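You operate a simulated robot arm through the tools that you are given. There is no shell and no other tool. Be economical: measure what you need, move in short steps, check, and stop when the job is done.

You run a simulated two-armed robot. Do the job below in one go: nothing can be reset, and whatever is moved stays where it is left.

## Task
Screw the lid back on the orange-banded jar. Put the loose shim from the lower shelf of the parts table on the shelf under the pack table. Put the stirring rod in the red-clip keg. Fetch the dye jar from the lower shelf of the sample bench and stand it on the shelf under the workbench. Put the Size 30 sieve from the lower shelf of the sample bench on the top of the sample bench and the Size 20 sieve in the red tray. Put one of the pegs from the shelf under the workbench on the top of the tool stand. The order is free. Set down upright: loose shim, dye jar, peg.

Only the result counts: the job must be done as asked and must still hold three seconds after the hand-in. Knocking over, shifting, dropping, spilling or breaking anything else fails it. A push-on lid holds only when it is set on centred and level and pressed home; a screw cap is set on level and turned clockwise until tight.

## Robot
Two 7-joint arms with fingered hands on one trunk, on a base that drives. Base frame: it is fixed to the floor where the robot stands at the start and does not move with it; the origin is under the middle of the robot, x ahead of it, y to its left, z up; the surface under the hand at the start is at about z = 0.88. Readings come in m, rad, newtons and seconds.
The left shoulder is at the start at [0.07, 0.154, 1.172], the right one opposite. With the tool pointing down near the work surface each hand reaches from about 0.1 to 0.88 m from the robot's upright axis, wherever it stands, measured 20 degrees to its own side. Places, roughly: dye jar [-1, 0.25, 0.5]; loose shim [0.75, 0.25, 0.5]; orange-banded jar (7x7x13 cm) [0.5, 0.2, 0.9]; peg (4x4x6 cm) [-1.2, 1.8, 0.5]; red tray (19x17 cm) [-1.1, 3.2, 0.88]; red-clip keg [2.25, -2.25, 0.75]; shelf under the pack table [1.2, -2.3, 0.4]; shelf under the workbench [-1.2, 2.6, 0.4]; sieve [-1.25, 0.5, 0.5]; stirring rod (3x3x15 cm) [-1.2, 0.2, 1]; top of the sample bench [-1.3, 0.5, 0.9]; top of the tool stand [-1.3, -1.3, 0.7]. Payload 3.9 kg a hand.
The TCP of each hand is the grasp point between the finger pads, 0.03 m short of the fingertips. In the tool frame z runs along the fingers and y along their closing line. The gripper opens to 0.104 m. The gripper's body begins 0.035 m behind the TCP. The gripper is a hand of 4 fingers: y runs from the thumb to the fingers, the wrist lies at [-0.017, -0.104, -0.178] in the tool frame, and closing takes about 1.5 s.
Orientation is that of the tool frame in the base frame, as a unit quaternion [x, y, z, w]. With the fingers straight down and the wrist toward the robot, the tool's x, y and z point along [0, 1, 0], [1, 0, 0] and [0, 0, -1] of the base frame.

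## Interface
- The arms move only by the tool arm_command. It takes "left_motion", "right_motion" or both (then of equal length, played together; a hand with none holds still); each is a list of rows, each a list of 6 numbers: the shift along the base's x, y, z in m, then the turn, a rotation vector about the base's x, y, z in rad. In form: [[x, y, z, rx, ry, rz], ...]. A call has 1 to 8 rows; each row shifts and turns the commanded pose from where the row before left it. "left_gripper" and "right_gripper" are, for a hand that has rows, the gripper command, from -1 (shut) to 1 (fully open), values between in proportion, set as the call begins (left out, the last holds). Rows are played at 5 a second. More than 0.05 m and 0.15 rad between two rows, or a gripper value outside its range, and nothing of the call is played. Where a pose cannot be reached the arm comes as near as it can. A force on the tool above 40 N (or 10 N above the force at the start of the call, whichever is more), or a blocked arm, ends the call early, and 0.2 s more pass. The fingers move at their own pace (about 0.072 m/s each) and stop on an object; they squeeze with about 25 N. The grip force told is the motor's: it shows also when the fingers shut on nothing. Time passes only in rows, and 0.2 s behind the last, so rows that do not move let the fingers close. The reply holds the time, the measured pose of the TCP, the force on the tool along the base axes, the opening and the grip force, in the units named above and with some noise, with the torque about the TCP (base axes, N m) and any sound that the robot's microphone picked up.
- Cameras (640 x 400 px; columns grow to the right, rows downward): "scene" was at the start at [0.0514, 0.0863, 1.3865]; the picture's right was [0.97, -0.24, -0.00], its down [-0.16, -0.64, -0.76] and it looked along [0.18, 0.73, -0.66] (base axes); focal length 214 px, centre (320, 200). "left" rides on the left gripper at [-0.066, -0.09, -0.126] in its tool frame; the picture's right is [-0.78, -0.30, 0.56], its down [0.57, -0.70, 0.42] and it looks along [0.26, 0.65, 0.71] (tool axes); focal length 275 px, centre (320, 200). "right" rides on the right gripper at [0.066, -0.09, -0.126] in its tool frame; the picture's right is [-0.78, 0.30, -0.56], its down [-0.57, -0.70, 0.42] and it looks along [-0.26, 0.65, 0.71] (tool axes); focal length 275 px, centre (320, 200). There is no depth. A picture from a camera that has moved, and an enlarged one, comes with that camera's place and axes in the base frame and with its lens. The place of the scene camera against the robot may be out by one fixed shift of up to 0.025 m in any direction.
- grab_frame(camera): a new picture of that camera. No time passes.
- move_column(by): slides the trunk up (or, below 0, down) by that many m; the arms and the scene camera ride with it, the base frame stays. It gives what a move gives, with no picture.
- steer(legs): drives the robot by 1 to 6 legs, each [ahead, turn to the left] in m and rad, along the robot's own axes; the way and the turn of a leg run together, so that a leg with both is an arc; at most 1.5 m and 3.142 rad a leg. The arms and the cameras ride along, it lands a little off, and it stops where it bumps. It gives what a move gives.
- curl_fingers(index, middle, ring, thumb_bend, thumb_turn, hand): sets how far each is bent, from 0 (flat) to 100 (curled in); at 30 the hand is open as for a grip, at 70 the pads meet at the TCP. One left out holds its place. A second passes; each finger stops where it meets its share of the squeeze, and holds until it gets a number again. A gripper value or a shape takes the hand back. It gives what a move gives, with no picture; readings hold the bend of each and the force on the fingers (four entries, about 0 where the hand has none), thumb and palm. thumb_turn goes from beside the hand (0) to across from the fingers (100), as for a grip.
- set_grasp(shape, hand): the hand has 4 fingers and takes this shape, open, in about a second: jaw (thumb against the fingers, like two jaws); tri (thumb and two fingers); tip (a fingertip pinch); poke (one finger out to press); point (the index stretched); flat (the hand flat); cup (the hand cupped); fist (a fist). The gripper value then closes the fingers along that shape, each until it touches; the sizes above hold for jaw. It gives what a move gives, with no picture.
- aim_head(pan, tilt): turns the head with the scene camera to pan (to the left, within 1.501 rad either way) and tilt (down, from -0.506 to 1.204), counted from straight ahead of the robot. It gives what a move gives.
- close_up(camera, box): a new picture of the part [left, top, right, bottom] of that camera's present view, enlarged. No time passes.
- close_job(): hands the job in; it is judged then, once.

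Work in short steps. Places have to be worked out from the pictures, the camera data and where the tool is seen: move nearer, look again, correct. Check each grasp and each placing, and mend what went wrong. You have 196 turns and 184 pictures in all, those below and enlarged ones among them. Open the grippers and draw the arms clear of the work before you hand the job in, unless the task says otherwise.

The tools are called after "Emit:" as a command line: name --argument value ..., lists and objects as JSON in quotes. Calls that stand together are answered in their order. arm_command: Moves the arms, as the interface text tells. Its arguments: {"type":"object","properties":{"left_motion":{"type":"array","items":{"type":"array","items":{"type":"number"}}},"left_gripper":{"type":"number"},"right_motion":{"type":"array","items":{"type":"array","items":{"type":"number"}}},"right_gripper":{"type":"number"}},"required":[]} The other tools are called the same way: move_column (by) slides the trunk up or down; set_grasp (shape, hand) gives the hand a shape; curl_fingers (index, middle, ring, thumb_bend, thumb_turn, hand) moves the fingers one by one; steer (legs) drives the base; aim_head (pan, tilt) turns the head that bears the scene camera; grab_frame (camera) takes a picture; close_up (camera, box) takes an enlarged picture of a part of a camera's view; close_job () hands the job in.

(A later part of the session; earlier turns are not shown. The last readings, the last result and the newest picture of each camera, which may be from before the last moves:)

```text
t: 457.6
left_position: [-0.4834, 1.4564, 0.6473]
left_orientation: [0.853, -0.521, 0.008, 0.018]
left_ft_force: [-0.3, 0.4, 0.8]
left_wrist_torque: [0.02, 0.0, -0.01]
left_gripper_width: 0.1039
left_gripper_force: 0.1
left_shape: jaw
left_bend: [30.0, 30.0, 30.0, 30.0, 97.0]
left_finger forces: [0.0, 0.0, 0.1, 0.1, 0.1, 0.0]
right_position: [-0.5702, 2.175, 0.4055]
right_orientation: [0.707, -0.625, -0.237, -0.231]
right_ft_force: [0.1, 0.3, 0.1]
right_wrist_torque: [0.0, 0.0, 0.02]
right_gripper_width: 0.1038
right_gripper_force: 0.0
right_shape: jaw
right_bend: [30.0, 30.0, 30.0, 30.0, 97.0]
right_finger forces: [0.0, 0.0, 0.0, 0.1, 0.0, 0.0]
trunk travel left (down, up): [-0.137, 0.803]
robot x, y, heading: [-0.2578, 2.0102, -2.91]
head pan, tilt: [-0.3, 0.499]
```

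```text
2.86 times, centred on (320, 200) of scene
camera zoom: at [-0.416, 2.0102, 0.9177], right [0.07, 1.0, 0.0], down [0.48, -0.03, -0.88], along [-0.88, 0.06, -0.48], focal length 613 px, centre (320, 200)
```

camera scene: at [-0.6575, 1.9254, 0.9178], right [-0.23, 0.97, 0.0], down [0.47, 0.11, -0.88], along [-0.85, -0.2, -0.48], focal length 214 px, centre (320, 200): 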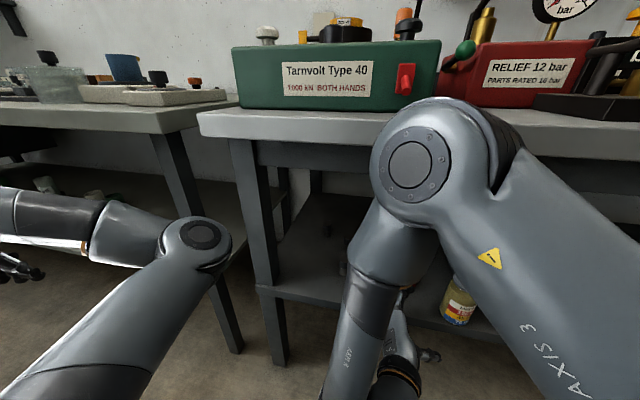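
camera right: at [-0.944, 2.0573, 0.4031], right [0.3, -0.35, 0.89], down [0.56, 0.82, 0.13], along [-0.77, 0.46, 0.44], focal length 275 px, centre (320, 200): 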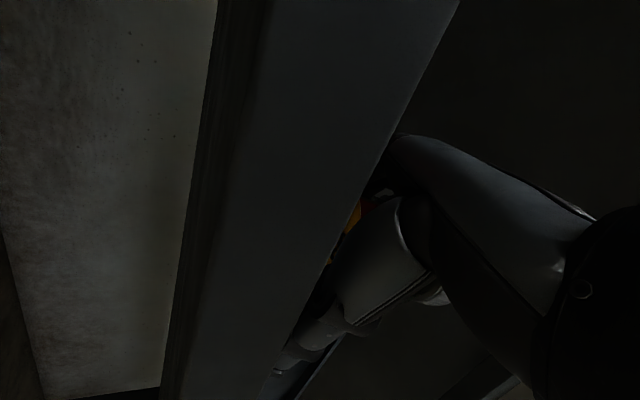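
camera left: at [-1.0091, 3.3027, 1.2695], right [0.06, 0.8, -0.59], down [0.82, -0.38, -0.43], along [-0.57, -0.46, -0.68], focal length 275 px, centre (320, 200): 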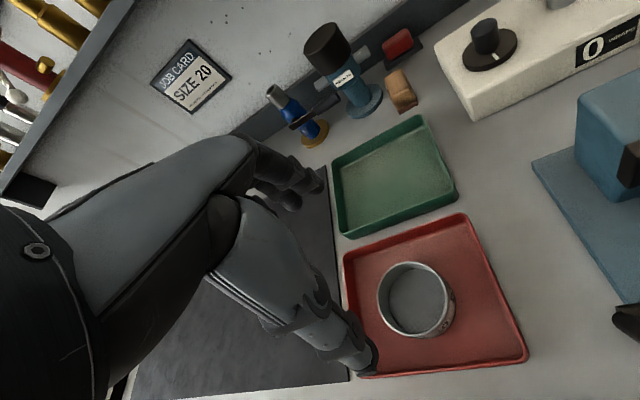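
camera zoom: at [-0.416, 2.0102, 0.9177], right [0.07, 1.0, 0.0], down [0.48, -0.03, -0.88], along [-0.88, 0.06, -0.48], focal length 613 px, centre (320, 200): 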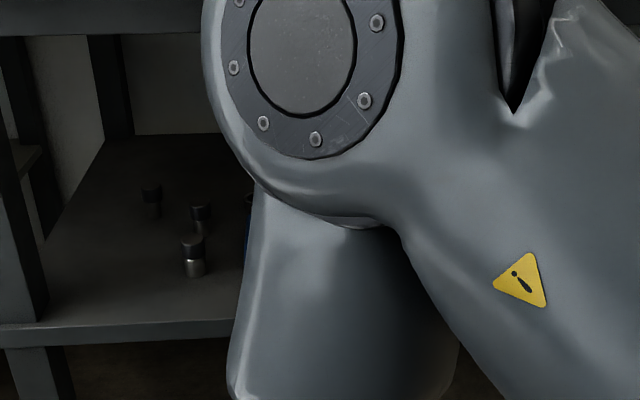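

Pegs seen: nearest at ≈(−1.13, 1.88). Square up, lower, and bring the left hand forward for it.

Emit:
steer --legs '[[0, -0.23], [0.05, 0]]'

Emit:
move_column --by -0.11

Emit:
arm_command --left_motion '[[-0.018, 0.045, 0, 0, 0, 0], [-0.018, 0.045, 0, 0, 0, 0], [-0.018, 0.045, 0, 0, 0, 0], [-0.02, 0.04, 0, 0, 0, 0], [-0.03, 0.035, 0, 0, 0, 0], [-0.03, 0.03, 0, 0, 0, 0]]'

Emit:
grab_frame --camera "left"

```text
t: 459.4
left_position: [-0.6528, 1.5226, 0.6475]
left_orientation: [0.788, -0.616, 0.006, 0.02]
left_ft_force: [-0.1, -0.5, 0.3]
left_wrist_torque: [0.02, 0.01, 0.0]
left_gripper_width: 0.1039
left_gripper_force: 0.1
left_shape: jaw
left_bend: [30.0, 30.0, 30.0, 30.0, 97.0]
left_finger forces: [0.0, 0.0, 0.1, 0.0, 0.0, 0.0]
right_position: [-0.5763, 2.2424, 0.4063]
right_orientation: [-0.632, 0.702, 0.209, 0.254]
right_ft_force: [-0.1, -0.5, -0.2]
right_wrist_torque: [-0.01, 0.02, -0.01]
right_gripper_width: 0.1041
right_gripper_force: 0.0
right_shape: jaw
right_bend: [30.0, 30.0, 30.0, 30.0, 97.0]
right_finger forces: [0.0, 0.1, 0.1, 0.0, 0.0, 0.0]
trunk travel left (down, up): [-0.137, 0.803]
robot x, y, heading: [-0.3118, 2.0126, 3.138]
head pan, tilt: [-0.3, 0.499]
```

```text
t: 460.8
left_position: [-0.6536, 1.5225, 0.5375]
left_orientation: [0.788, -0.616, 0.005, 0.019]
left_ft_force: [0.2, -0.3, -0.1]
left_wrist_torque: [-0.02, -0.02, 0.01]
left_gripper_width: 0.104
left_gripper_force: 0.1
left_shape: jaw
left_bend: [30.0, 30.0, 30.0, 30.0, 97.0]
left_finger forces: [0.0, 0.1, 0.1, 0.0, 0.0, 0.0]
right_position: [-0.5769, 2.2408, 0.2951]
right_orientation: [-0.631, 0.703, 0.21, 0.254]
right_ft_force: [-0.3, -0.5, 0.5]
right_wrist_torque: [0.01, 0.01, -0.03]
right_gripper_width: 0.104
right_gripper_force: 0.0
right_shape: jaw
right_bend: [30.0, 30.0, 30.0, 30.0, 97.0]
right_finger forces: [0.1, 0.0, 0.0, 0.0, 0.0, 0.1]
trunk travel left (down, up): [-0.027, 0.913]
robot x, y, heading: [-0.3083, 2.0159, 3.14]
head pan, tilt: [-0.3, 0.499]
```

```text
t: 462.4
left_position: [-0.8032, 1.6889, 0.5621]
left_orientation: [0.813, -0.58, 0.005, 0.042]
left_ft_force: [-0.2, 0.6, -0.7]
left_wrist_torque: [-0.02, -0.02, -0.01]
left_gripper_width: 0.1039
left_gripper_force: 0.1
left_shape: jaw
left_bend: [30.0, 30.0, 30.0, 30.0, 97.0]
left_finger forces: [0.0, 0.1, 0.1, 0.1, 0.1, 0.0]
left hand out of reach, approached as far as the arm can: row 4, 5
right_position: [-0.5765, 2.2417, 0.2954]
right_orientation: [-0.63, 0.704, 0.208, 0.254]
right_ft_force: [0.0, 0.3, 0.2]
right_wrist_torque: [0.02, 0.02, 0.0]
right_gripper_width: 0.1039
right_gripper_force: 0.1
right_shape: jaw
right_bend: [30.0, 30.0, 30.0, 30.0, 97.0]
right_finger forces: [0.0, 0.0, 0.1, 0.0, 0.0, 0.0]
trunk travel left (down, up): [-0.027, 0.913]
robot x, y, heading: [-0.3057, 2.0109, 3.149]
head pan, tilt: [-0.3, 0.499]
stopped in row 6 (left hand): the arm was blocked; the commanded pose is now the measured one
```

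```text
12 pictures are left
camera left: at [-0.7369, 1.7906, 0.6761], right [0.0, 0.79, -0.62], down [0.83, -0.34, -0.43], along [-0.55, -0.51, -0.65], focal length 275 px, centre (320, 200)
```

left: 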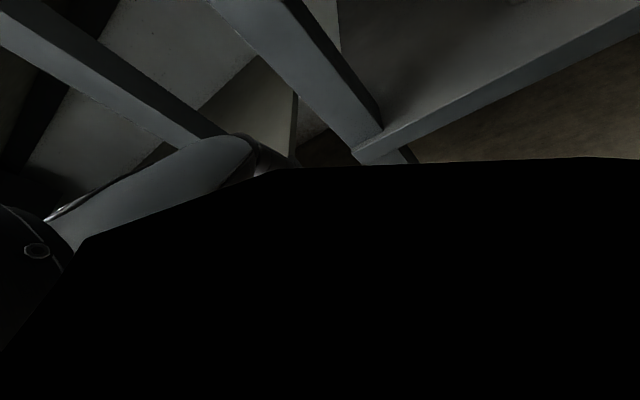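

The right arm's elbow is in the way at the centre. Bring the right arm back to its natural side pose while the left retreats a little.

Emit:
arm_command --right_motion '[[0, 0.02, 0.01, -0.13, 0.013, 0.021], [-0.01, 0.02, 0.01, -0.13, 0.013, 0.021], [-0.01, 0.02, 0.01, -0.13, 0.013, 0.021], [-0.01, 0.02, 0.01, -0.13, 0.013, 0.021], [-0.01, 0.02, 0.01, -0.13, 0.013, 0.021], [-0.01, 0.02, 0, 0, 0, 0]]' --left_motion '[[0.01, -0.03, 0, 0, 0, 0], [0.01, -0.03, 0, 0, 0, 0], [0, 0, 0, 0, 0, 0], [0, 0, 0, 0, 0, 0], [0, 0, 0, 0, 0, 0], [0, 0, 0, 0, 0, 0]]'

Emit:
arm_command --left_motion '[[-0.015, 0.045, -0.004, 0, 0, 0], [-0.015, 0.045, -0.004, 0, 0, 0], [-0.015, 0.045, -0.004, 0, 0, 0], [-0.02, 0.04, -0.004, 0, 0, 0], [-0.025, 0.035, -0.004, 0, 0, 0], [-0.025, 0.02, 0, 0, 0, 0]]'

```text
t: 463.0
left_position: [-0.7853, 1.6341, 0.5613]
left_orientation: [0.813, -0.582, 0.004, 0.04]
left_ft_force: [-0.1, 0.3, -1.0]
left_wrist_torque: [-0.01, 0.0, 0.04]
left_gripper_width: 0.1038
left_gripper_force: 0.1
left_shape: jaw
left_bend: [30.0, 30.0, 30.0, 30.0, 97.0]
left_finger forces: [0.0, 0.0, 0.1, 0.1, 0.1, 0.0]
right_position: [-0.5099, 2.1821, 0.2497]
right_orientation: [-0.588, 0.775, -0.041, 0.231]
right_ft_force: [-1.8, 2.9, 6.7]
right_wrist_torque: [-0.07, -0.44, 0.19]
right_gripper_width: 0.1038
right_gripper_force: 0.1
right_shape: jaw
right_bend: [30.0, 30.0, 30.0, 28.0, 100.0]
right_finger forces: [0.0, 0.1, 0.0, 0.0, 0.1, 0.0]
right hand out of reach, approached as far as the arm can: row 1, 2, 3
trunk travel left (down, up): [-0.027, 0.913]
robot x, y, heading: [-0.3094, 2.0137, 3.139]
head pan, tilt: [-0.3, 0.499]
stopped in row 3 (right hand): the arm was blocked; the commanded pose is now the measured one
```

```text
t: 464.6
left_position: [-0.9055, 1.8248, 0.5458]
left_orientation: [0.831, -0.551, 0.017, 0.072]
left_ft_force: [0.1, -1.1, -0.6]
left_wrist_torque: [0.0, -0.02, 0.0]
left_gripper_width: 0.1038
left_gripper_force: 0.0
left_shape: jaw
left_bend: [30.0, 30.0, 30.0, 30.0, 97.0]
left_finger forces: [0.1, 0.0, 0.0, 0.1, 0.0, 0.0]
right_position: [-0.5089, 2.1819, 0.2498]
right_orientation: [-0.587, 0.775, -0.041, 0.229]
right_ft_force: [-1.7, 3.4, 5.7]
right_wrist_torque: [-0.02, -0.36, 0.22]
right_gripper_width: 0.104
right_gripper_force: 0.1
right_shape: jaw
right_bend: [30.0, 30.0, 30.0, 27.0, 100.0]
right_finger forces: [0.1, 0.2, 0.0, 0.1, 0.1, 0.1]
trunk travel left (down, up): [-0.027, 0.913]
robot x, y, heading: [-0.3104, 2.0134, 3.14]
head pan, tilt: [-0.3, 0.499]
stopped in row 6 (left hand): the arm was blocked; the commanded pose is now the measured one
```

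Right hand touches the robot's own base; move it forward/up. Left is approaching the pegs; look with the left camera.

Emit:
arm_command --right_motion '[[-0.03, 0.01, 0.03, 0, 0, 0], [-0.03, 0.02, 0.03, 0, 0, 0], [-0.02, 0.03, 0.03, 0, 0, 0]]'

Emit:
grab_frame --camera "left"

```text
t: 464.9
left_position: [-0.905, 1.8234, 0.5467]
left_orientation: [0.832, -0.549, 0.019, 0.071]
left_ft_force: [0.3, -0.3, 0.5]
left_wrist_torque: [0.0, -0.02, 0.01]
left_gripper_width: 0.1039
left_gripper_force: 0.1
left_shape: jaw
left_bend: [30.0, 30.0, 30.0, 30.0, 97.0]
left_finger forces: [0.0, 0.1, 0.1, 0.0, 0.0, 0.0]
right_position: [-0.4981, 2.1717, 0.2459]
right_orientation: [-0.536, 0.804, -0.112, 0.234]
right_ft_force: [-32.4, 17.6, 9.4]
right_wrist_torque: [0.67, 1.02, 0.41]
right_gripper_width: 0.1039
right_gripper_force: 0.0
right_shape: jaw
right_bend: [25.0, 25.0, 28.0, 28.0, 97.0]
right_finger forces: [0.1, 0.0, 0.0, 0.0, 0.0, 0.0]
trunk travel left (down, up): [-0.027, 0.913]
robot x, y, heading: [-0.3059, 2.0143, 3.141]
head pan, tilt: [-0.3, 0.499]
stopped in row 1 (right hand): the force on the tool passed its limit at 81 N (the readings are from after the stop); the commanded pose is now the measured one
```

```text
11 pictures are left
camera left: at [-0.8439, 1.9364, 0.6527], right [-0.06, 0.74, -0.67], down [0.85, -0.31, -0.43], along [-0.52, -0.59, -0.61], focal length 275 px, centre (320, 200)
```

left: 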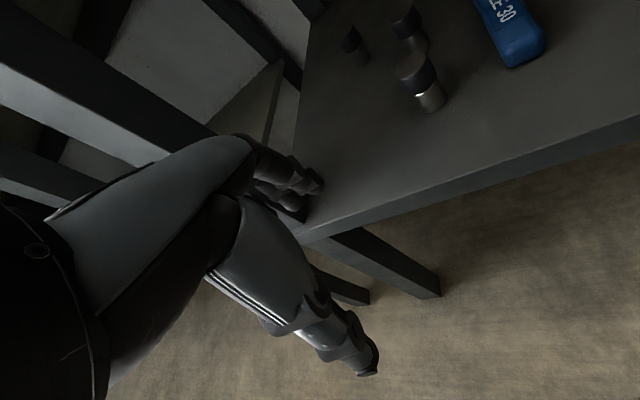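

The right hand is jammed near its own base; ease it sideways/up gently.

Emit:
arm_command --right_motion '[[-0.005, 0.01, 0.01, 0, 0, 0], [-0.005, 0.01, 0.015, 0, 0, 0], [-0.005, 0.015, 0.02, 0, 0, 0], [-0.005, 0.02, 0.02, 0, 0, 0]]'

```text
t: 465.2
left_position: [-0.9045, 1.8236, 0.5466]
left_orientation: [0.833, -0.549, 0.019, 0.073]
left_ft_force: [-0.2, 0.5, -1.2]
left_wrist_torque: [0.02, -0.03, 0.01]
left_gripper_width: 0.1038
left_gripper_force: 0.1
left_shape: jaw
left_bend: [30.0, 30.0, 30.0, 30.0, 97.0]
left_finger forces: [0.0, 0.0, 0.0, 0.1, 0.0, 0.0]
right_position: [-0.5014, 2.1708, 0.2476]
right_orientation: [-0.513, 0.817, -0.134, 0.224]
right_ft_force: [-25.6, 17.9, 5.8]
right_wrist_torque: [0.75, 1.07, 0.33]
right_gripper_width: 0.1041
right_gripper_force: 0.1
right_shape: jaw
right_bend: [26.0, 25.0, 27.0, 30.0, 97.0]
right_finger forces: [0.0, 0.1, 0.1, 0.0, 0.0, 0.1]
right hand out of reach, approached as far as the arm can: row 1
trunk travel left (down, up): [-0.027, 0.913]
robot x, y, heading: [-0.306, 2.0118, 3.147]
head pan, tilt: [-0.3, 0.499]
stopped in row 1 (right hand): the force on the tool passed its limit at 62 N (the readings are from after the stop); the commanded pose is now the measured one
```

Emit:
arm_command --right_motion '[[-0.012, 0.008, -0.004, 0.04, -0.01, 0], [-0.012, 0.008, 0, 0.05, -0.01, 0], [-0.015, 0.01, 0, 0.05, 0, 0]]'

```text
t: 466.0
left_position: [-0.9053, 1.8244, 0.5451]
left_orientation: [0.832, -0.55, 0.018, 0.073]
left_ft_force: [0.8, -0.5, 0.7]
left_wrist_torque: [0.03, 0.01, 0.0]
left_gripper_width: 0.1038
left_gripper_force: 0.1
left_shape: jaw
left_bend: [30.0, 30.0, 30.0, 30.0, 97.0]
left_finger forces: [0.0, 0.0, 0.0, 0.0, 0.0, 0.0]
right_position: [-0.5351, 2.1958, 0.2437]
right_orientation: [-0.494, 0.821, -0.087, 0.274]
right_ft_force: [2.2, -0.1, 2.7]
right_wrist_torque: [-0.07, -0.17, 0.01]
right_gripper_width: 0.1041
right_gripper_force: 0.1
right_shape: jaw
right_bend: [30.0, 30.0, 30.0, 25.0, 97.0]
right_finger forces: [0.0, 0.1, 0.1, 0.1, 0.0, 0.0]
trunk travel left (down, up): [-0.027, 0.913]
robot x, y, heading: [-0.3075, 2.0119, 3.14]
head pan, tilt: [-0.3, 0.499]
```

Freed. Move the right a bit further out, drive 0.1 m ahead, and bring the left hand over the near peg (≈(−1.113, 1.88)), fixing its tilt.

Emit:
arm_command --right_motion '[[-0.02, 0.015, 0.005, 0, 0, 0], [-0.02, 0.015, 0.005, 0, 0, 0]]'

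Emit:
steer --legs '[[0.1, 0]]'

Emit:
arm_command --left_motion '[[-0.027, 0.014, 0, 0.035, -0.012, 0], [-0.027, 0.014, 0, 0.035, -0.012, 0], [-0.027, 0.014, 0, 0.035, -0.012, 0], [-0.027, 0.014, 0, 0.035, -0.012, 0], [0, 0, 0, 0, 0, 0]]'

Emit:
grab_frame --camera "left"

```text
t: 466.6
left_position: [-0.9049, 1.824, 0.5463]
left_orientation: [0.832, -0.55, 0.018, 0.072]
left_ft_force: [-0.5, -0.2, -0.8]
left_wrist_torque: [0.02, 0.02, 0.0]
left_gripper_width: 0.104
left_gripper_force: 0.0
left_shape: jaw
left_bend: [30.0, 30.0, 30.0, 30.0, 97.0]
left_finger forces: [0.0, 0.0, 0.0, 0.1, 0.1, 0.0]
right_position: [-0.5754, 2.2263, 0.2538]
right_orientation: [-0.493, 0.821, -0.088, 0.273]
right_ft_force: [-0.4, 0.2, 0.2]
right_wrist_torque: [0.01, -0.02, 0.01]
right_gripper_width: 0.1043
right_gripper_force: 0.1
right_shape: jaw
right_bend: [30.0, 30.0, 30.0, 30.0, 97.0]
right_finger forces: [0.0, 0.0, 0.0, 0.0, 0.1, 0.1]
trunk travel left (down, up): [-0.027, 0.913]
robot x, y, heading: [-0.307, 2.0092, 3.143]
head pan, tilt: [-0.3, 0.499]
```

```text
t: 467.8
left_position: [-1.0046, 1.8231, 0.5449]
left_orientation: [0.833, -0.549, 0.019, 0.072]
left_ft_force: [-0.1, 1.0, 0.3]
left_wrist_torque: [-0.01, 0.04, 0.02]
left_gripper_width: 0.1038
left_gripper_force: 0.1
left_shape: jaw
left_bend: [30.0, 30.0, 30.0, 30.0, 97.0]
left_finger forces: [0.1, 0.1, 0.0, 0.0, 0.0, 0.1]
right_position: [-0.6762, 2.226, 0.2533]
right_orientation: [-0.494, 0.821, -0.087, 0.272]
right_ft_force: [0.0, 0.1, -0.7]
right_wrist_torque: [0.0, -0.01, 0.03]
right_gripper_width: 0.104
right_gripper_force: 0.1
right_shape: jaw
right_bend: [30.0, 30.0, 30.0, 30.0, 97.0]
right_finger forces: [0.0, 0.0, 0.0, 0.1, 0.0, 0.1]
trunk travel left (down, up): [-0.027, 0.913]
robot x, y, heading: [-0.4081, 2.0092, -3.142]
head pan, tilt: [-0.3, 0.499]
```

```text
t: 469.0
left_position: [-1.1137, 1.8786, 0.5454]
left_orientation: [0.835, -0.55, -0.001, -0.001]
left_ft_force: [0.7, 0.0, 0.1]
left_wrist_torque: [0.02, -0.04, 0.01]
left_gripper_width: 0.1038
left_gripper_force: 0.1
left_shape: jaw
left_bend: [30.0, 30.0, 30.0, 30.0, 97.0]
left_finger forces: [0.0, 0.0, 0.0, 0.0, 0.0, 0.1]
right_position: [-0.6767, 2.2252, 0.2534]
right_orientation: [-0.495, 0.821, -0.086, 0.273]
right_ft_force: [0.5, -0.3, 0.5]
right_wrist_torque: [0.02, 0.03, 0.05]
right_gripper_width: 0.104
right_gripper_force: 0.1
right_shape: jaw
right_bend: [30.0, 30.0, 30.0, 30.0, 97.0]
right_finger forces: [0.0, 0.0, 0.0, 0.0, 0.1, 0.1]
trunk travel left (down, up): [-0.027, 0.913]
robot x, y, heading: [-0.4111, 2.0089, -3.139]
head pan, tilt: [-0.3, 0.499]
```

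```text
10 pictures are left
camera left: at [-1.058, 1.9752, 0.67], right [-0.03, 0.83, -0.56], down [0.87, -0.25, -0.43], along [-0.49, -0.5, -0.71], focal length 275 px, centre (320, 200)
```

left: 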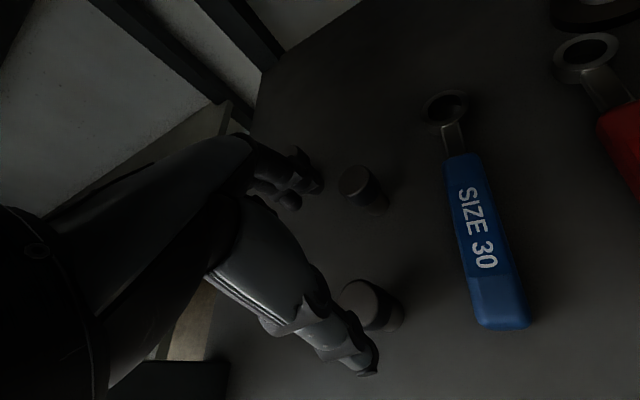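

Near peg is at (−1.09, 1.881). Shift, narrow the opening, descend and close.

Emit:
arm_command --left_motion '[[0.022, 0.002, 0, 0, 0, 0], [0, 0, -0.015, 0, 0, 0], [0, 0, -0.02, 0, 0, 0]]' --left_gripper 0.5

Emit:
grab_frame --camera "left"

```text
t: 469.8
left_position: [-1.0915, 1.8819, 0.5106]
left_orientation: [0.835, -0.55, -0.001, 0.001]
left_ft_force: [-0.4, -0.8, 0.1]
left_wrist_torque: [-0.05, 0.01, 0.0]
left_gripper_width: 0.0782
left_gripper_force: 0.1
left_shape: jaw
left_bend: [27.0, 35.0, 32.0, 52.0, 98.0]
left_finger forces: [0.1, 0.1, 0.0, 0.0, 0.0, 0.1]
right_position: [-0.6762, 2.2248, 0.2523]
right_orientation: [-0.494, 0.821, -0.087, 0.273]
right_ft_force: [0.7, -0.1, 0.0]
right_wrist_torque: [0.0, -0.01, -0.01]
right_gripper_width: 0.1041
right_gripper_force: 0.0
right_shape: jaw
right_bend: [30.0, 30.0, 30.0, 30.0, 97.0]
right_finger forces: [0.0, 0.1, 0.1, 0.0, 0.1, 0.1]
trunk travel left (down, up): [-0.027, 0.913]
robot x, y, heading: [-0.4087, 2.0102, -3.14]
head pan, tilt: [-0.3, 0.499]
```

```text
9 pictures are left
camera left: at [-1.0354, 1.9775, 0.6353], right [-0.03, 0.83, -0.56], down [0.87, -0.25, -0.43], along [-0.49, -0.5, -0.71], focal length 275 px, centre (320, 200)
```

left: 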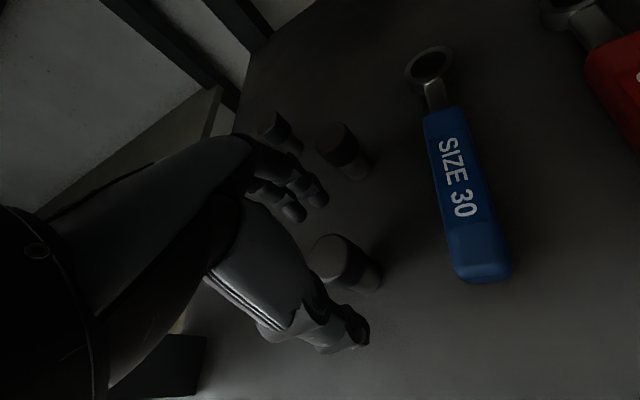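

Aligned. Descend and close.

Emit:
arm_command --left_motion '[[0, 0, -0.02, 0, 0, 0], [0, 0, -0.016, 0, 0, 0], [0, 0, -0.009, 0, 0, 0]]'

Emit:
arm_command --left_motion '[[0, 0, 0, 0, 0, 0], [0, 0, 0, 0, 0, 0], [0, 0, 0, 0, 0, 0], [0, 0, 0, 0, 0, 0], [0, 0, 0, 0, 0, 0], [0, 0, 0, 0, 0, 0]]' --left_gripper -1

Emit:
arm_command --left_motion '[[0, 0, 0.02, 0, 0, 0], [0, 0, 0.03, 0, 0, 0], [0, 0, 0.02, 0, 0, 0]]'

Emit:
grab_frame --camera "left"

```text
t: 470.6
left_position: [-1.0906, 1.88, 0.4711]
left_orientation: [0.835, -0.551, -0.004, 0.004]
left_ft_force: [-1.0, -1.1, 14.7]
left_wrist_torque: [0.06, -0.18, 0.08]
left_gripper_width: 0.0772
left_gripper_force: 0.1
left_shape: jaw
left_bend: [27.0, 35.0, 32.0, 52.0, 98.0]
left_finger forces: [0.0, 5.3, 0.0, 0.1, 9.6, 0.1]
right_position: [-0.6764, 2.2257, 0.2548]
right_orientation: [-0.495, 0.821, -0.087, 0.272]
right_ft_force: [0.7, 0.4, -0.4]
right_wrist_torque: [-0.04, -0.01, -0.03]
right_gripper_width: 0.1041
right_gripper_force: 0.1
right_shape: jaw
right_bend: [30.0, 30.0, 30.0, 30.0, 97.0]
right_finger forces: [0.0, 0.0, 0.0, 0.0, 0.1, 0.0]
trunk travel left (down, up): [-0.027, 0.913]
robot x, y, heading: [-0.4065, 2.0134, -3.14]
head pan, tilt: [-0.3, 0.499]
```

```text
t: 472.0
left_position: [-1.0894, 1.8816, 0.4712]
left_orientation: [0.835, -0.55, -0.004, 0.003]
left_ft_force: [3.7, 6.1, 30.5]
left_wrist_torque: [0.6, -0.9, 0.06]
left_gripper_width: 0.0311
left_gripper_force: 25.5
left_shape: jaw
left_bend: [70.0, 53.0, 67.0, 71.0, 100.0]
left_finger forces: [17.4, 0.1, 0.1, 0.0, 40.2, 0.0]
right_position: [-0.6763, 2.2248, 0.2543]
right_orientation: [-0.495, 0.821, -0.085, 0.271]
right_ft_force: [-0.1, 1.5, 0.5]
right_wrist_torque: [-0.01, 0.01, 0.0]
right_gripper_width: 0.1041
right_gripper_force: 0.0
right_shape: jaw
right_bend: [30.0, 30.0, 30.0, 30.0, 97.0]
right_finger forces: [0.0, 0.0, 0.0, 0.1, 0.1, 0.0]
trunk travel left (down, up): [-0.027, 0.913]
robot x, y, heading: [-0.4041, 2.01, 3.145]
head pan, tilt: [-0.3, 0.499]
```

```text
t: 472.8
left_position: [-1.0932, 1.8811, 0.5344]
left_orientation: [0.835, -0.55, 0.001, -0.001]
left_ft_force: [0.4, -0.7, -0.5]
left_wrist_torque: [0.0, 0.0, 0.02]
left_gripper_width: 0.0278
left_gripper_force: 24.6
left_shape: jaw
left_bend: [70.0, 53.0, 67.0, 71.0, 100.0]
left_finger forces: [21.7, 0.0, 0.0, 0.0, 20.3, 0.0]
right_position: [-0.6764, 2.2262, 0.2536]
right_orientation: [-0.494, 0.821, -0.086, 0.273]
right_ft_force: [-0.7, -0.7, 0.4]
right_wrist_torque: [-0.01, 0.01, 0.0]
right_gripper_width: 0.1038
right_gripper_force: 0.0
right_shape: jaw
right_bend: [30.0, 30.0, 30.0, 30.0, 97.0]
right_finger forces: [0.0, 0.1, 0.0, 0.0, 0.1, 0.1]
trunk travel left (down, up): [-0.027, 0.913]
robot x, y, heading: [-0.4079, 2.008, -3.143]
head pan, tilt: [-0.3, 0.499]
```

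```text
8 pictures are left
camera left: at [-1.0362, 1.9766, 0.6597], right [-0.03, 0.83, -0.56], down [0.87, -0.25, -0.42], along [-0.49, -0.5, -0.71], focal length 275 px, centre (320, 200)
```

left: 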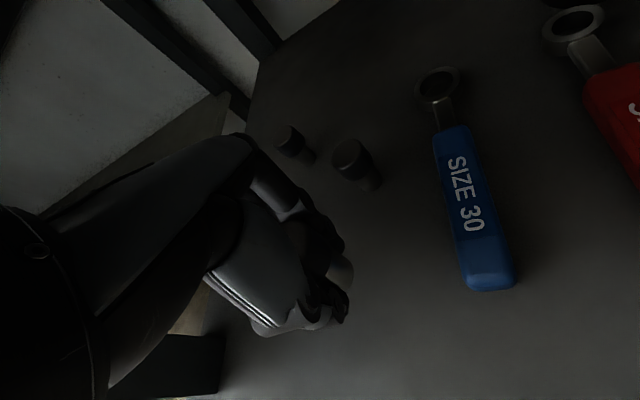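

Peg is held. Back out, raise the trunk, and drive down the aisle to the tool stand.

Emit:
arm_command --left_motion '[[0.03, -0.005, 0.01, 0, 0, 0], [0.04, -0.01, 0, 0, 0, 0], [0.04, -0.01, 0, 0, 0, 0]]'

Emit:
steer --legs '[[-0.15, 0]]'

Emit:
close_up --camera "scene" --box '[200, 120, 520, 320]'

```text
t: 473.6
left_position: [-0.9824, 1.8328, 0.5521]
left_orientation: [0.847, -0.531, 0.001, 0.018]
left_ft_force: [-0.2, 0.0, -0.2]
left_wrist_torque: [0.02, 0.01, 0.0]
left_gripper_width: 0.0276
left_gripper_force: 24.9
left_shape: jaw
left_bend: [70.0, 53.0, 67.0, 71.0, 100.0]
left_finger forces: [21.6, 0.0, 0.1, 0.1, 20.3, 0.0]
right_position: [-0.6762, 2.225, 0.2521]
right_orientation: [-0.495, 0.821, -0.086, 0.273]
right_ft_force: [0.0, 0.2, -0.1]
right_wrist_torque: [-0.01, 0.05, 0.0]
right_gripper_width: 0.1038
right_gripper_force: 0.1
right_shape: jaw
right_bend: [30.0, 30.0, 30.0, 30.0, 97.0]
right_finger forces: [0.0, 0.1, 0.1, 0.0, 0.0, 0.1]
trunk travel left (down, up): [-0.027, 0.913]
robot x, y, heading: [-0.4066, 2.0116, -3.139]
head pan, tilt: [-0.3, 0.499]
```

```text
t: 475.0
left_position: [-0.8336, 1.8347, 0.5491]
left_orientation: [0.847, -0.532, 0.004, 0.018]
left_ft_force: [0.1, 0.0, 0.5]
left_wrist_torque: [0.01, 0.0, 0.03]
left_gripper_width: 0.0276
left_gripper_force: 24.5
left_shape: jaw
left_bend: [70.0, 53.0, 67.0, 71.0, 100.0]
left_finger forces: [21.5, 0.0, 0.0, 0.0, 20.3, 0.0]
right_position: [-0.5264, 2.2264, 0.2532]
right_orientation: [-0.494, 0.821, -0.087, 0.272]
right_ft_force: [0.2, -0.4, -0.4]
right_wrist_torque: [0.01, 0.01, 0.0]
right_gripper_width: 0.1043
right_gripper_force: 0.1
right_shape: jaw
right_bend: [30.0, 30.0, 30.0, 30.0, 97.0]
right_finger forces: [0.1, 0.0, 0.0, 0.0, 0.1, 0.0]
trunk travel left (down, up): [-0.027, 0.913]
robot x, y, heading: [-0.2592, 2.0118, 3.142]
head pan, tilt: [-0.3, 0.499]
```

```text
2.00 times, centred on (360, 220) of scene
camera zoom: at [-0.4143, 2.0423, 0.8077], right [0.3, 0.96, 0.0], down [0.46, -0.14, -0.88], along [-0.84, 0.26, -0.48], focal length 429 px, centre (240, 160)
```

zoom: 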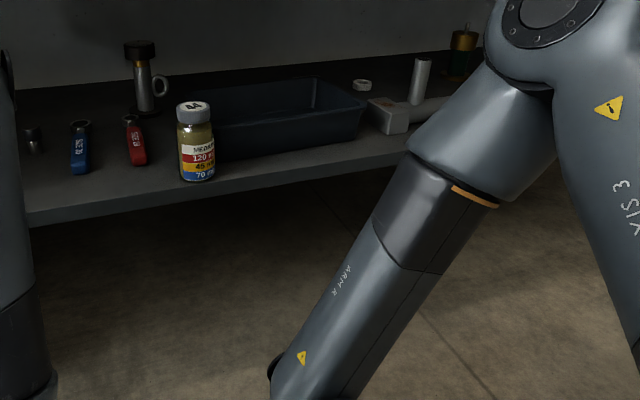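

The dye jar stands upright on the shelf. Now drive to the tool stand with the peg.

Emit:
move_column --by 0.4

Emit:
move_column --by 0.1

Emit:
steer --legs '[[0, 1.571], [1.5, 0], [1.5, 0], [0.25, 0], [0, -1.571]]'

Emit:
aim_head --pan 0.1 --tilt 0.6

Emit:
grab_frame --camera "scene"

```text
t: 478.8
left_position: [-0.8346, 1.8329, 0.9495]
left_orientation: [0.848, -0.53, 0.003, 0.019]
left_ft_force: [0.5, 0.4, -0.8]
left_wrist_torque: [0.02, 0.02, -0.03]
left_gripper_width: 0.0276
left_gripper_force: 25.4
left_shape: jaw
left_bend: [70.0, 53.0, 67.0, 71.0, 100.0]
left_finger forces: [21.5, 0.1, 0.0, 0.0, 20.4, 0.1]
right_position: [-0.5267, 2.2259, 0.6533]
right_orientation: [-0.494, 0.821, -0.087, 0.272]
right_ft_force: [-0.2, 0.3, -0.1]
right_wrist_torque: [0.0, -0.03, 0.01]
right_gripper_width: 0.1039
right_gripper_force: 0.0
right_shape: jaw
right_bend: [30.0, 30.0, 30.0, 30.0, 97.0]
right_finger forces: [0.0, 0.0, 0.1, 0.0, 0.0, 0.0]
trunk travel left (down, up): [-0.427, 0.513]
robot x, y, heading: [-0.2598, 2.0132, 3.139]
head pan, tilt: [-0.3, 0.499]
```

```text
t: 480.1
left_position: [-0.8349, 1.8311, 1.05]
left_orientation: [0.847, -0.531, 0.003, 0.018]
left_ft_force: [1.2, -0.3, 0.1]
left_wrist_torque: [0.01, -0.03, 0.01]
left_gripper_width: 0.0273
left_gripper_force: 25.1
left_shape: jaw
left_bend: [70.0, 53.0, 67.0, 71.0, 100.0]
left_finger forces: [21.5, 0.0, 0.0, 0.0, 20.3, 0.1]
right_position: [-0.5266, 2.2264, 0.7522]
right_orientation: [-0.495, 0.821, -0.087, 0.273]
right_ft_force: [-0.1, 0.3, 0.3]
right_wrist_torque: [-0.01, 0.03, -0.02]
right_gripper_width: 0.104
right_gripper_force: 0.1
right_shape: jaw
right_bend: [30.0, 30.0, 30.0, 30.0, 97.0]
right_finger forces: [0.0, 0.0, 0.0, 0.0, 0.1, 0.0]
trunk travel left (down, up): [-0.527, 0.413]
robot x, y, heading: [-0.2598, 2.0129, 3.142]
head pan, tilt: [-0.3, 0.499]
```

```text
t: 503.7
left_position: [-0.8801, -1.4308, 1.0502]
left_orientation: [0.845, -0.535, 0.003, 0.018]
left_ft_force: [-0.3, -0.2, -2.0]
left_wrist_torque: [-0.02, 0.05, 0.0]
left_gripper_width: 0.027
left_gripper_force: 25.2
left_shape: jaw
left_bend: [70.0, 53.0, 67.0, 71.0, 100.0]
left_finger forces: [20.6, 0.1, 0.0, 0.1, 19.4, 0.0]
right_position: [-0.5689, -1.0415, 0.7532]
right_orientation: [-0.489, 0.824, -0.088, 0.272]
right_ft_force: [0.6, -0.2, -0.2]
right_wrist_torque: [0.01, 0.0, 0.0]
right_gripper_width: 0.1039
right_gripper_force: 0.0
right_shape: jaw
right_bend: [30.0, 30.0, 30.0, 30.0, 97.0]
right_finger forces: [0.0, 0.1, 0.0, 0.0, 0.0, 0.0]
trunk travel left (down, up): [-0.527, 0.413]
robot x, y, heading: [-0.3025, -1.2552, 3.133]
head pan, tilt: [-0.3, 0.499]
```

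```text
t: 504.6
left_position: [-0.8795, -1.4318, 1.0504]
left_orientation: [0.845, -0.534, 0.003, 0.019]
left_ft_force: [0.6, -0.3, -1.6]
left_wrist_torque: [0.0, -0.01, 0.05]
left_gripper_width: 0.0269
left_gripper_force: 25.1
left_shape: jaw
left_bend: [70.0, 53.0, 67.0, 71.0, 100.0]
left_finger forces: [20.7, 0.0, 0.1, 0.0, 19.4, 0.0]
right_position: [-0.5685, -1.0412, 0.7542]
right_orientation: [-0.489, 0.824, -0.088, 0.272]
right_ft_force: [0.5, 0.0, -0.2]
right_wrist_torque: [0.0, 0.03, 0.0]
right_gripper_width: 0.1037
right_gripper_force: 0.0
right_shape: jaw
right_bend: [30.0, 30.0, 30.0, 30.0, 97.0]
right_finger forces: [0.0, 0.1, 0.1, 0.1, 0.0, 0.1]
trunk travel left (down, up): [-0.527, 0.413]
robot x, y, heading: [-0.2973, -1.2603, 3.132]
head pan, tilt: [0.099, 0.6]
```

```text
6 pictures are left
camera scene: at [-0.4595, -1.261, 1.2986], right [-0.09, 1.0, 0.0], down [0.56, 0.05, -0.83], along [-0.82, -0.07, -0.56], focal length 214 px, centre (320, 200)
```

scene: 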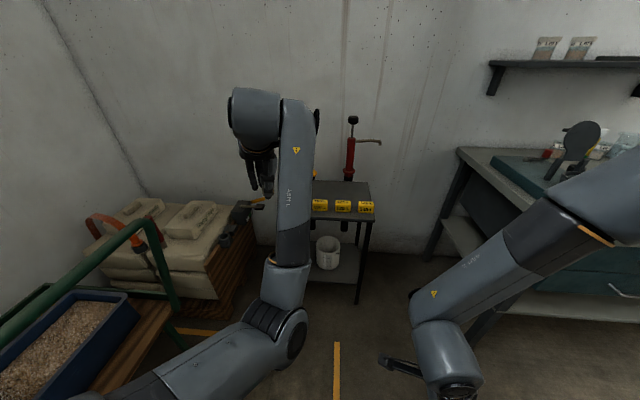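

The small table with yellow blocks and the red pump is the tool stand. Zoom for free space.

Emit:
close_up --camera "scene" --box '[220, 130, 400, 250]'

```text
3.33 times, centred on (310, 190) of scene
camera zoom: at [-0.4595, -1.261, 1.2986], right [-0.09, 1.0, 0.0], down [0.56, 0.05, -0.83], along [-0.82, -0.07, -0.56], focal length 715 px, centre (353, 233)
```

zoom: 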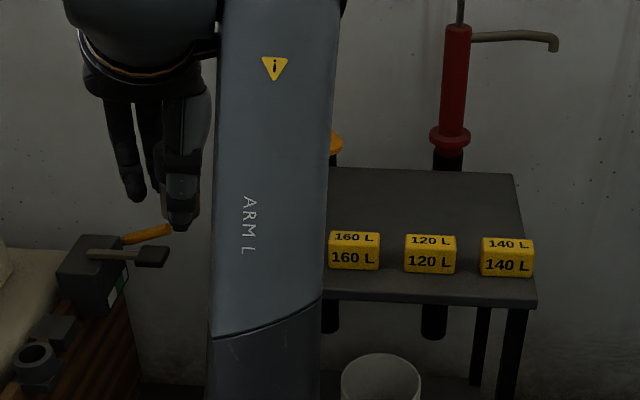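

Free area behind the blocks, ≈(−1.38, −1.265). Turn slightly right and drive in; then look with the left camera.

Emit:
steer --legs '[[0, -0.17], [0.35, 0]]'

Emit:
arm_command --left_motion '[[-0.02, 0, -0.01, 0, 0, 0], [-0.03, 0, -0.02, 0, 0, 0], [-0.03, 0, -0.03, 0, 0, 0]]'

Emit:
grab_frame --camera "left"

```text
t: 507.5
left_position: [-1.2465, -1.2691, 1.0511]
left_orientation: [0.797, -0.604, 0.001, 0.02]
left_ft_force: [-0.5, -0.1, -0.8]
left_wrist_torque: [0.01, -0.02, 0.0]
left_gripper_width: 0.0271
left_gripper_force: 25.1
left_shape: jaw
left_bend: [70.0, 53.0, 67.0, 71.0, 100.0]
left_finger forces: [20.8, 0.0, 0.0, 0.0, 19.4, 0.2]
right_position: [-0.8729, -0.9368, 0.7525]
right_orientation: [-0.419, 0.861, -0.112, 0.264]
right_ft_force: [-0.4, 0.0, 0.1]
right_wrist_torque: [0.0, -0.04, -0.01]
right_gripper_width: 0.1041
right_gripper_force: 0.0
right_shape: jaw
right_bend: [30.0, 30.0, 30.0, 30.0, 97.0]
right_finger forces: [0.0, 0.1, 0.0, 0.0, 0.1, 0.0]
trunk travel left (down, up): [-0.527, 0.413]
robot x, y, heading: [-0.6482, -1.1984, 2.967]
head pan, tilt: [0.099, 0.6]
```

```text
t: 508.3
left_position: [-1.3267, -1.2697, 0.9901]
left_orientation: [0.797, -0.603, 0.001, 0.019]
left_ft_force: [-0.2, -0.1, -0.6]
left_wrist_torque: [-0.02, -0.01, 0.0]
left_gripper_width: 0.0269
left_gripper_force: 25.2
left_shape: jaw
left_bend: [70.0, 53.0, 67.0, 71.0, 100.0]
left_finger forces: [20.8, 0.0, 0.1, 0.0, 19.5, 0.0]
right_position: [-0.8735, -0.9373, 0.7538]
right_orientation: [-0.419, 0.862, -0.111, 0.264]
right_ft_force: [-0.5, -0.1, 0.6]
right_wrist_torque: [0.01, -0.01, 0.01]
right_gripper_width: 0.104
right_gripper_force: 0.2
right_shape: jaw
right_bend: [30.0, 30.0, 30.0, 30.0, 97.0]
right_finger forces: [0.0, 0.0, 0.0, 0.1, 0.0, 0.0]
trunk travel left (down, up): [-0.527, 0.413]
robot x, y, heading: [-0.6465, -1.1992, 2.963]
head pan, tilt: [0.099, 0.6]
```

```text
4 pictures are left
camera left: at [-1.2567, -1.177, 1.1107], right [0.06, 0.81, -0.59], down [0.82, -0.37, -0.43], along [-0.57, -0.45, -0.69], focal length 275 px, centre (320, 200)
```

left: 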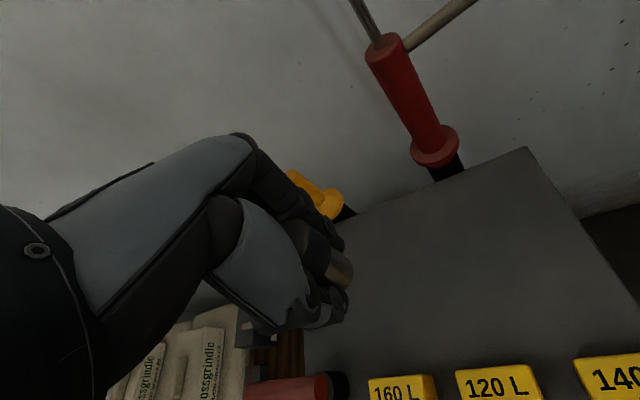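

Peg is upright in the hand and the table's middle is free at ≈(−1.39, −1.26). Move over it and lower to contact.

Emit:
arm_command --left_motion '[[-0.03, 0.002, -0.03, 0, 0, 0], [-0.03, 0.002, -0.03, 0, 0, 0], [0, 0, -0.045, 0, 0, 0], [0, 0, -0.045, 0, 0, 0], [0, 0, -0.03, 0, 0, 0]]'

Emit:
arm_command --left_motion '[[0, 0, -0.008, 0, 0, 0], [0, 0, -0.008, 0, 0, 0], [0, 0, -0.008, 0, 0, 0], [0, 0, -0.007, 0, 0, 0], [0, 0, -0.006, 0, 0, 0]]'

```text
t: 509.5
left_position: [-1.3855, -1.2649, 0.8098]
left_orientation: [0.797, -0.604, 0.002, 0.019]
left_ft_force: [-0.3, -0.1, -0.4]
left_wrist_torque: [0.01, 0.0, -0.01]
left_gripper_width: 0.0269
left_gripper_force: 25.1
left_shape: jaw
left_bend: [70.0, 53.0, 67.0, 71.0, 100.0]
left_finger forces: [20.5, 0.1, 0.0, 0.0, 19.5, 0.1]
right_position: [-0.8732, -0.9373, 0.7535]
right_orientation: [-0.418, 0.862, -0.111, 0.263]
right_ft_force: [0.9, 0.1, 0.3]
right_wrist_torque: [-0.02, 0.04, 0.03]
right_gripper_width: 0.104
right_gripper_force: 0.0
right_shape: jaw
right_bend: [30.0, 30.0, 30.0, 30.0, 97.0]
right_finger forces: [0.0, 0.1, 0.1, 0.1, 0.0, 0.0]
trunk travel left (down, up): [-0.527, 0.413]
robot x, y, heading: [-0.6449, -1.1982, 2.967]
head pan, tilt: [0.099, 0.6]
```

```text
t: 510.7
left_position: [-1.3872, -1.266, 0.7737]
left_orientation: [0.797, -0.603, 0.002, 0.019]
left_ft_force: [-0.1, 0.6, -0.2]
left_wrist_torque: [0.0, 0.04, 0.01]
left_gripper_width: 0.0269
left_gripper_force: 25.1
left_shape: jaw
left_bend: [70.0, 53.0, 67.0, 72.0, 100.0]
left_finger forces: [20.5, 0.0, 0.1, 0.0, 19.4, 0.0]
right_position: [-0.8739, -0.937, 0.7523]
right_orientation: [-0.418, 0.862, -0.111, 0.264]
right_ft_force: [0.0, 0.4, 0.1]
right_wrist_torque: [-0.04, -0.02, 0.0]
right_gripper_width: 0.1038
right_gripper_force: 0.0
right_shape: jaw
right_bend: [30.0, 30.0, 30.0, 30.0, 97.0]
right_finger forces: [0.0, 0.0, 0.1, 0.0, 0.0, 0.0]
trunk travel left (down, up): [-0.527, 0.413]
robot x, y, heading: [-0.6484, -1.1912, 2.962]
head pan, tilt: [0.099, 0.6]
```

No contact yet; continue in small steps.

Emit:
arm_command --left_motion '[[0, 0, -0.005, 0, 0, 0], [0, 0, -0.005, 0, 0, 0], [0, 0, -0.005, 0, 0, 0], [0, 0, -0.005, 0, 0, 0], [0, 0, -0.004, 0, 0, 0]]'

Emit:
arm_command --left_motion '[[0, 0, -0.003, 0, 0, 0], [0, 0, -0.003, 0, 0, 0], [0, 0, -0.003, 0, 0, 0]]'

```text
t: 511.9
left_position: [-1.3874, -1.2651, 0.7495]
left_orientation: [0.797, -0.604, 0.001, 0.019]
left_ft_force: [-0.3, -0.5, -0.6]
left_wrist_torque: [-0.02, -0.01, 0.02]
left_gripper_width: 0.0268
left_gripper_force: 24.5
left_shape: jaw
left_bend: [70.0, 53.0, 67.0, 72.0, 100.0]
left_finger forces: [20.5, 0.1, 0.0, 0.2, 19.4, 0.0]
right_position: [-0.8729, -0.938, 0.753]
right_orientation: [-0.419, 0.862, -0.111, 0.264]
right_ft_force: [-0.3, 1.1, -0.9]
right_wrist_torque: [0.01, 0.01, -0.02]
right_gripper_width: 0.104
right_gripper_force: 0.1
right_shape: jaw
right_bend: [30.0, 30.0, 30.0, 30.0, 97.0]
right_finger forces: [0.0, 0.0, 0.1, 0.0, 0.0, 0.0]
trunk travel left (down, up): [-0.527, 0.413]
robot x, y, heading: [-0.6516, -1.197, 2.964]
head pan, tilt: [0.099, 0.6]
```

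```text
t: 512.7
left_position: [-1.3854, -1.2671, 0.7398]
left_orientation: [0.797, -0.603, 0.001, 0.02]
left_ft_force: [-1.0, 0.2, -1.1]
left_wrist_torque: [0.01, 0.0, 0.0]
left_gripper_width: 0.0269
left_gripper_force: 24.6
left_shape: jaw
left_bend: [70.0, 53.0, 67.0, 72.0, 100.0]
left_finger forces: [20.6, 0.0, 0.0, 0.0, 19.4, 0.0]
right_position: [-0.8741, -0.9374, 0.753]
right_orientation: [-0.418, 0.862, -0.11, 0.264]
right_ft_force: [0.3, -0.5, 0.3]
right_wrist_torque: [-0.01, 0.01, -0.02]
right_gripper_width: 0.1038
right_gripper_force: 0.1
right_shape: jaw
right_bend: [30.0, 30.0, 30.0, 30.0, 97.0]
right_finger forces: [0.2, 0.1, 0.0, 0.1, 0.1, 0.1]
trunk travel left (down, up): [-0.527, 0.413]
robot x, y, heading: [-0.6468, -1.1978, 2.966]
head pan, tilt: [0.099, 0.6]
```

Emit:
arm_command --left_motion '[[0, 0, -0.004, 0, 0, 0], [0, 0, -0.004, 0, 0, 0], [0, 0, -0.004, 0, 0, 0], [0, 0, -0.003, 0, 0, 0]]'

Emit:
arm_command --left_motion '[[0, 0, -0.003, 0, 0, 0], [0, 0, -0.003, 0, 0, 0], [0, 0, -0.002, 0, 0, 0]]'

```text
t: 513.7
left_position: [-1.3853, -1.2655, 0.7324]
left_orientation: [0.796, -0.604, -0.003, 0.023]
left_ft_force: [0.1, 0.8, 20.7]
left_wrist_torque: [0.16, -0.58, 0.03]
left_gripper_width: 0.0264
left_gripper_force: 25.2
left_shape: jaw
left_bend: [70.0, 53.0, 67.0, 72.0, 100.0]
left_finger forces: [21.6, 0.1, 0.1, 0.1, 38.7, 0.1]
right_position: [-0.8723, -0.9362, 0.7545]
right_orientation: [-0.419, 0.862, -0.11, 0.263]
right_ft_force: [0.4, -0.6, -0.3]
right_wrist_torque: [-0.02, 0.02, -0.01]
right_gripper_width: 0.104
right_gripper_force: 0.0
right_shape: jaw
right_bend: [30.0, 30.0, 30.0, 30.0, 97.0]
right_finger forces: [0.0, 0.0, 0.1, 0.1, 0.0, 0.0]
trunk travel left (down, up): [-0.527, 0.413]
robot x, y, heading: [-0.6505, -1.1919, 2.961]
head pan, tilt: [0.099, 0.6]
```

```text
t: 514.4
left_position: [-1.39, -1.2626, 0.7314]
left_orientation: [0.796, -0.605, -0.007, 0.028]
left_ft_force: [7.2, 1.1, 20.7]
left_wrist_torque: [0.1, -0.87, 0.02]
left_gripper_width: 0.0271
left_gripper_force: 25.0
left_shape: jaw
left_bend: [70.0, 53.0, 67.0, 73.0, 100.0]
left_finger forces: [17.5, 0.0, 0.1, 0.0, 37.7, 0.0]
right_position: [-0.8721, -0.9371, 0.753]
right_orientation: [-0.418, 0.862, -0.111, 0.263]
right_ft_force: [-0.5, 0.2, -1.3]
right_wrist_torque: [-0.03, -0.02, -0.01]
right_gripper_width: 0.1039
right_gripper_force: 0.0
right_shape: jaw
right_bend: [30.0, 30.0, 30.0, 30.0, 97.0]
right_finger forces: [0.0, 0.0, 0.0, 0.0, 0.0, 0.1]
trunk travel left (down, up): [-0.527, 0.413]
robot x, y, heading: [-0.6487, -1.1944, 2.962]
head pan, tilt: [0.099, 0.6]
stopped in row 3 (left hand): the force on the tool passed its limit at 41 N (the readings are from after the stop); the commanded pose is now the measured one
```

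Same contact geometry as at pick-up (thumb tip on the surface), so the peg's base is at the table. Relieve slightly and open.

Emit:
arm_command --left_motion '[[0, 0, 0.001, 0, 0, 0], [0, 0, 0, 0, 0, 0]]'

Emit:
arm_command --left_motion '[[0, 0, 0, 0, 0, 0], [0, 0, 0, 0, 0, 0], [0, 0, 0, 0, 0, 0], [0, 0, 0, 0, 0, 0], [0, 0, 0, 0, 0, 0]]' --left_gripper 1

Emit:
grab_frame --camera "left"

```text
t: 515.0
left_position: [-1.3886, -1.2627, 0.7317]
left_orientation: [0.796, -0.604, -0.007, 0.026]
left_ft_force: [-0.5, 0.9, 21.9]
left_wrist_torque: [0.12, -0.62, 0.02]
left_gripper_width: 0.0267
left_gripper_force: 24.9
left_shape: jaw
left_bend: [70.0, 53.0, 67.0, 73.0, 100.0]
left_finger forces: [22.3, 0.0, 0.0, 0.0, 43.1, 0.1]
right_position: [-0.8703, -0.9358, 0.7547]
right_orientation: [-0.419, 0.863, -0.11, 0.262]
right_ft_force: [-0.4, 0.2, -0.4]
right_wrist_torque: [-0.01, -0.04, 0.0]
right_gripper_width: 0.1042
right_gripper_force: 0.0
right_shape: jaw
right_bend: [30.0, 30.0, 30.0, 30.0, 97.0]
right_finger forces: [0.0, 0.0, 0.0, 0.0, 0.0, 0.0]
trunk travel left (down, up): [-0.527, 0.413]
robot x, y, heading: [-0.6484, -1.1979, 2.961]
head pan, tilt: [0.099, 0.6]
```

```text
t: 516.2
left_position: [-1.3879, -1.2648, 0.7275]
left_orientation: [0.797, -0.604, -0.003, 0.024]
left_ft_force: [2.9, -1.8, 7.3]
left_wrist_torque: [-0.15, 0.23, 0.13]
left_gripper_width: 0.1031
left_gripper_force: 0.1
left_shape: jaw
left_bend: [30.0, 30.0, 30.0, 29.0, 98.0]
left_finger forces: [0.0, 6.9, 0.1, 0.1, 1.1, 0.0]
right_position: [-0.8724, -0.9367, 0.7541]
right_orientation: [-0.418, 0.863, -0.11, 0.263]
right_ft_force: [-0.4, 0.4, -1.3]
right_wrist_torque: [-0.02, -0.01, 0.01]
right_gripper_width: 0.104
right_gripper_force: 0.0
right_shape: jaw
right_bend: [30.0, 30.0, 30.0, 30.0, 97.0]
right_finger forces: [0.0, 0.0, 0.0, 0.0, 0.1, 0.0]
trunk travel left (down, up): [-0.527, 0.413]
robot x, y, heading: [-0.6493, -1.1949, 2.962]
head pan, tilt: [0.099, 0.6]
```

```text
3 pictures are left
camera left: at [-1.3157, -1.1716, 0.8468], right [0.06, 0.81, -0.59], down [0.81, -0.38, -0.44], along [-0.58, -0.45, -0.68], focal length 275 px, centre (320, 200)
```

left: 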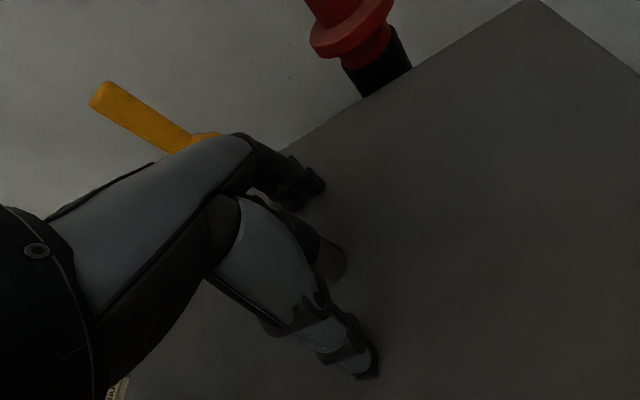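

Peg stands between the open fingers. Rise straight up and verify.

Emit:
arm_command --left_motion '[[0, 0, 0.01, 0, 0, 0], [0, 0, 0.02, 0, 0, 0], [0, 0, 0.03, 0, 0, 0], [0, 0, 0.04, 0, 0, 0], [0, 0, 0.045, 0, 0, 0], [0, 0, 0.045, 0, 0, 0], [0, 0, 0.045, 0, 0, 0]]'

Emit:
grab_frame --camera "left"

```text
t: 517.8
left_position: [-1.3898, -1.2631, 0.962]
left_orientation: [0.796, -0.604, -0.004, 0.023]
left_ft_force: [-0.3, 0.5, 0.3]
left_wrist_torque: [0.03, -0.01, -0.04]
left_gripper_width: 0.1041
left_gripper_force: 0.1
left_shape: jaw
left_bend: [30.0, 30.0, 30.0, 30.0, 97.0]
left_finger forces: [0.0, 0.0, 0.0, 0.1, 0.0, 0.0]
right_position: [-0.8714, -0.9363, 0.7526]
right_orientation: [-0.419, 0.862, -0.111, 0.264]
right_ft_force: [-0.7, -0.2, -0.5]
right_wrist_torque: [0.01, 0.01, 0.03]
right_gripper_width: 0.104
right_gripper_force: 0.1
right_shape: jaw
right_bend: [30.0, 30.0, 30.0, 30.0, 97.0]
right_finger forces: [0.0, 0.0, 0.1, 0.1, 0.0, 0.0]
trunk travel left (down, up): [-0.527, 0.413]
robot x, y, heading: [-0.6469, -1.1993, 2.963]
head pan, tilt: [0.099, 0.6]
```

```text
2 pictures are left
camera left: at [-1.3185, -1.1708, 1.0821], right [0.06, 0.81, -0.59], down [0.81, -0.38, -0.44], along [-0.58, -0.45, -0.68], focal length 275 px, centre (320, 200)
```

left: 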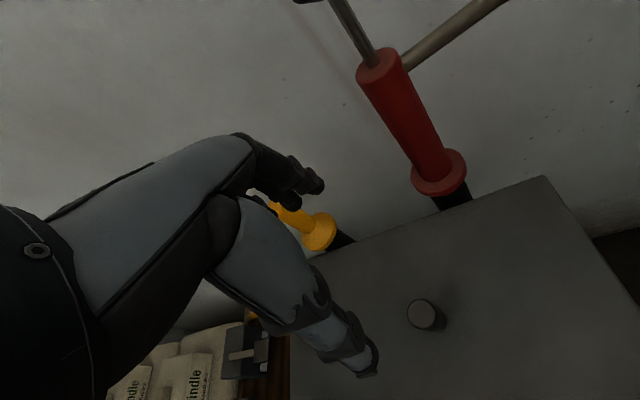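

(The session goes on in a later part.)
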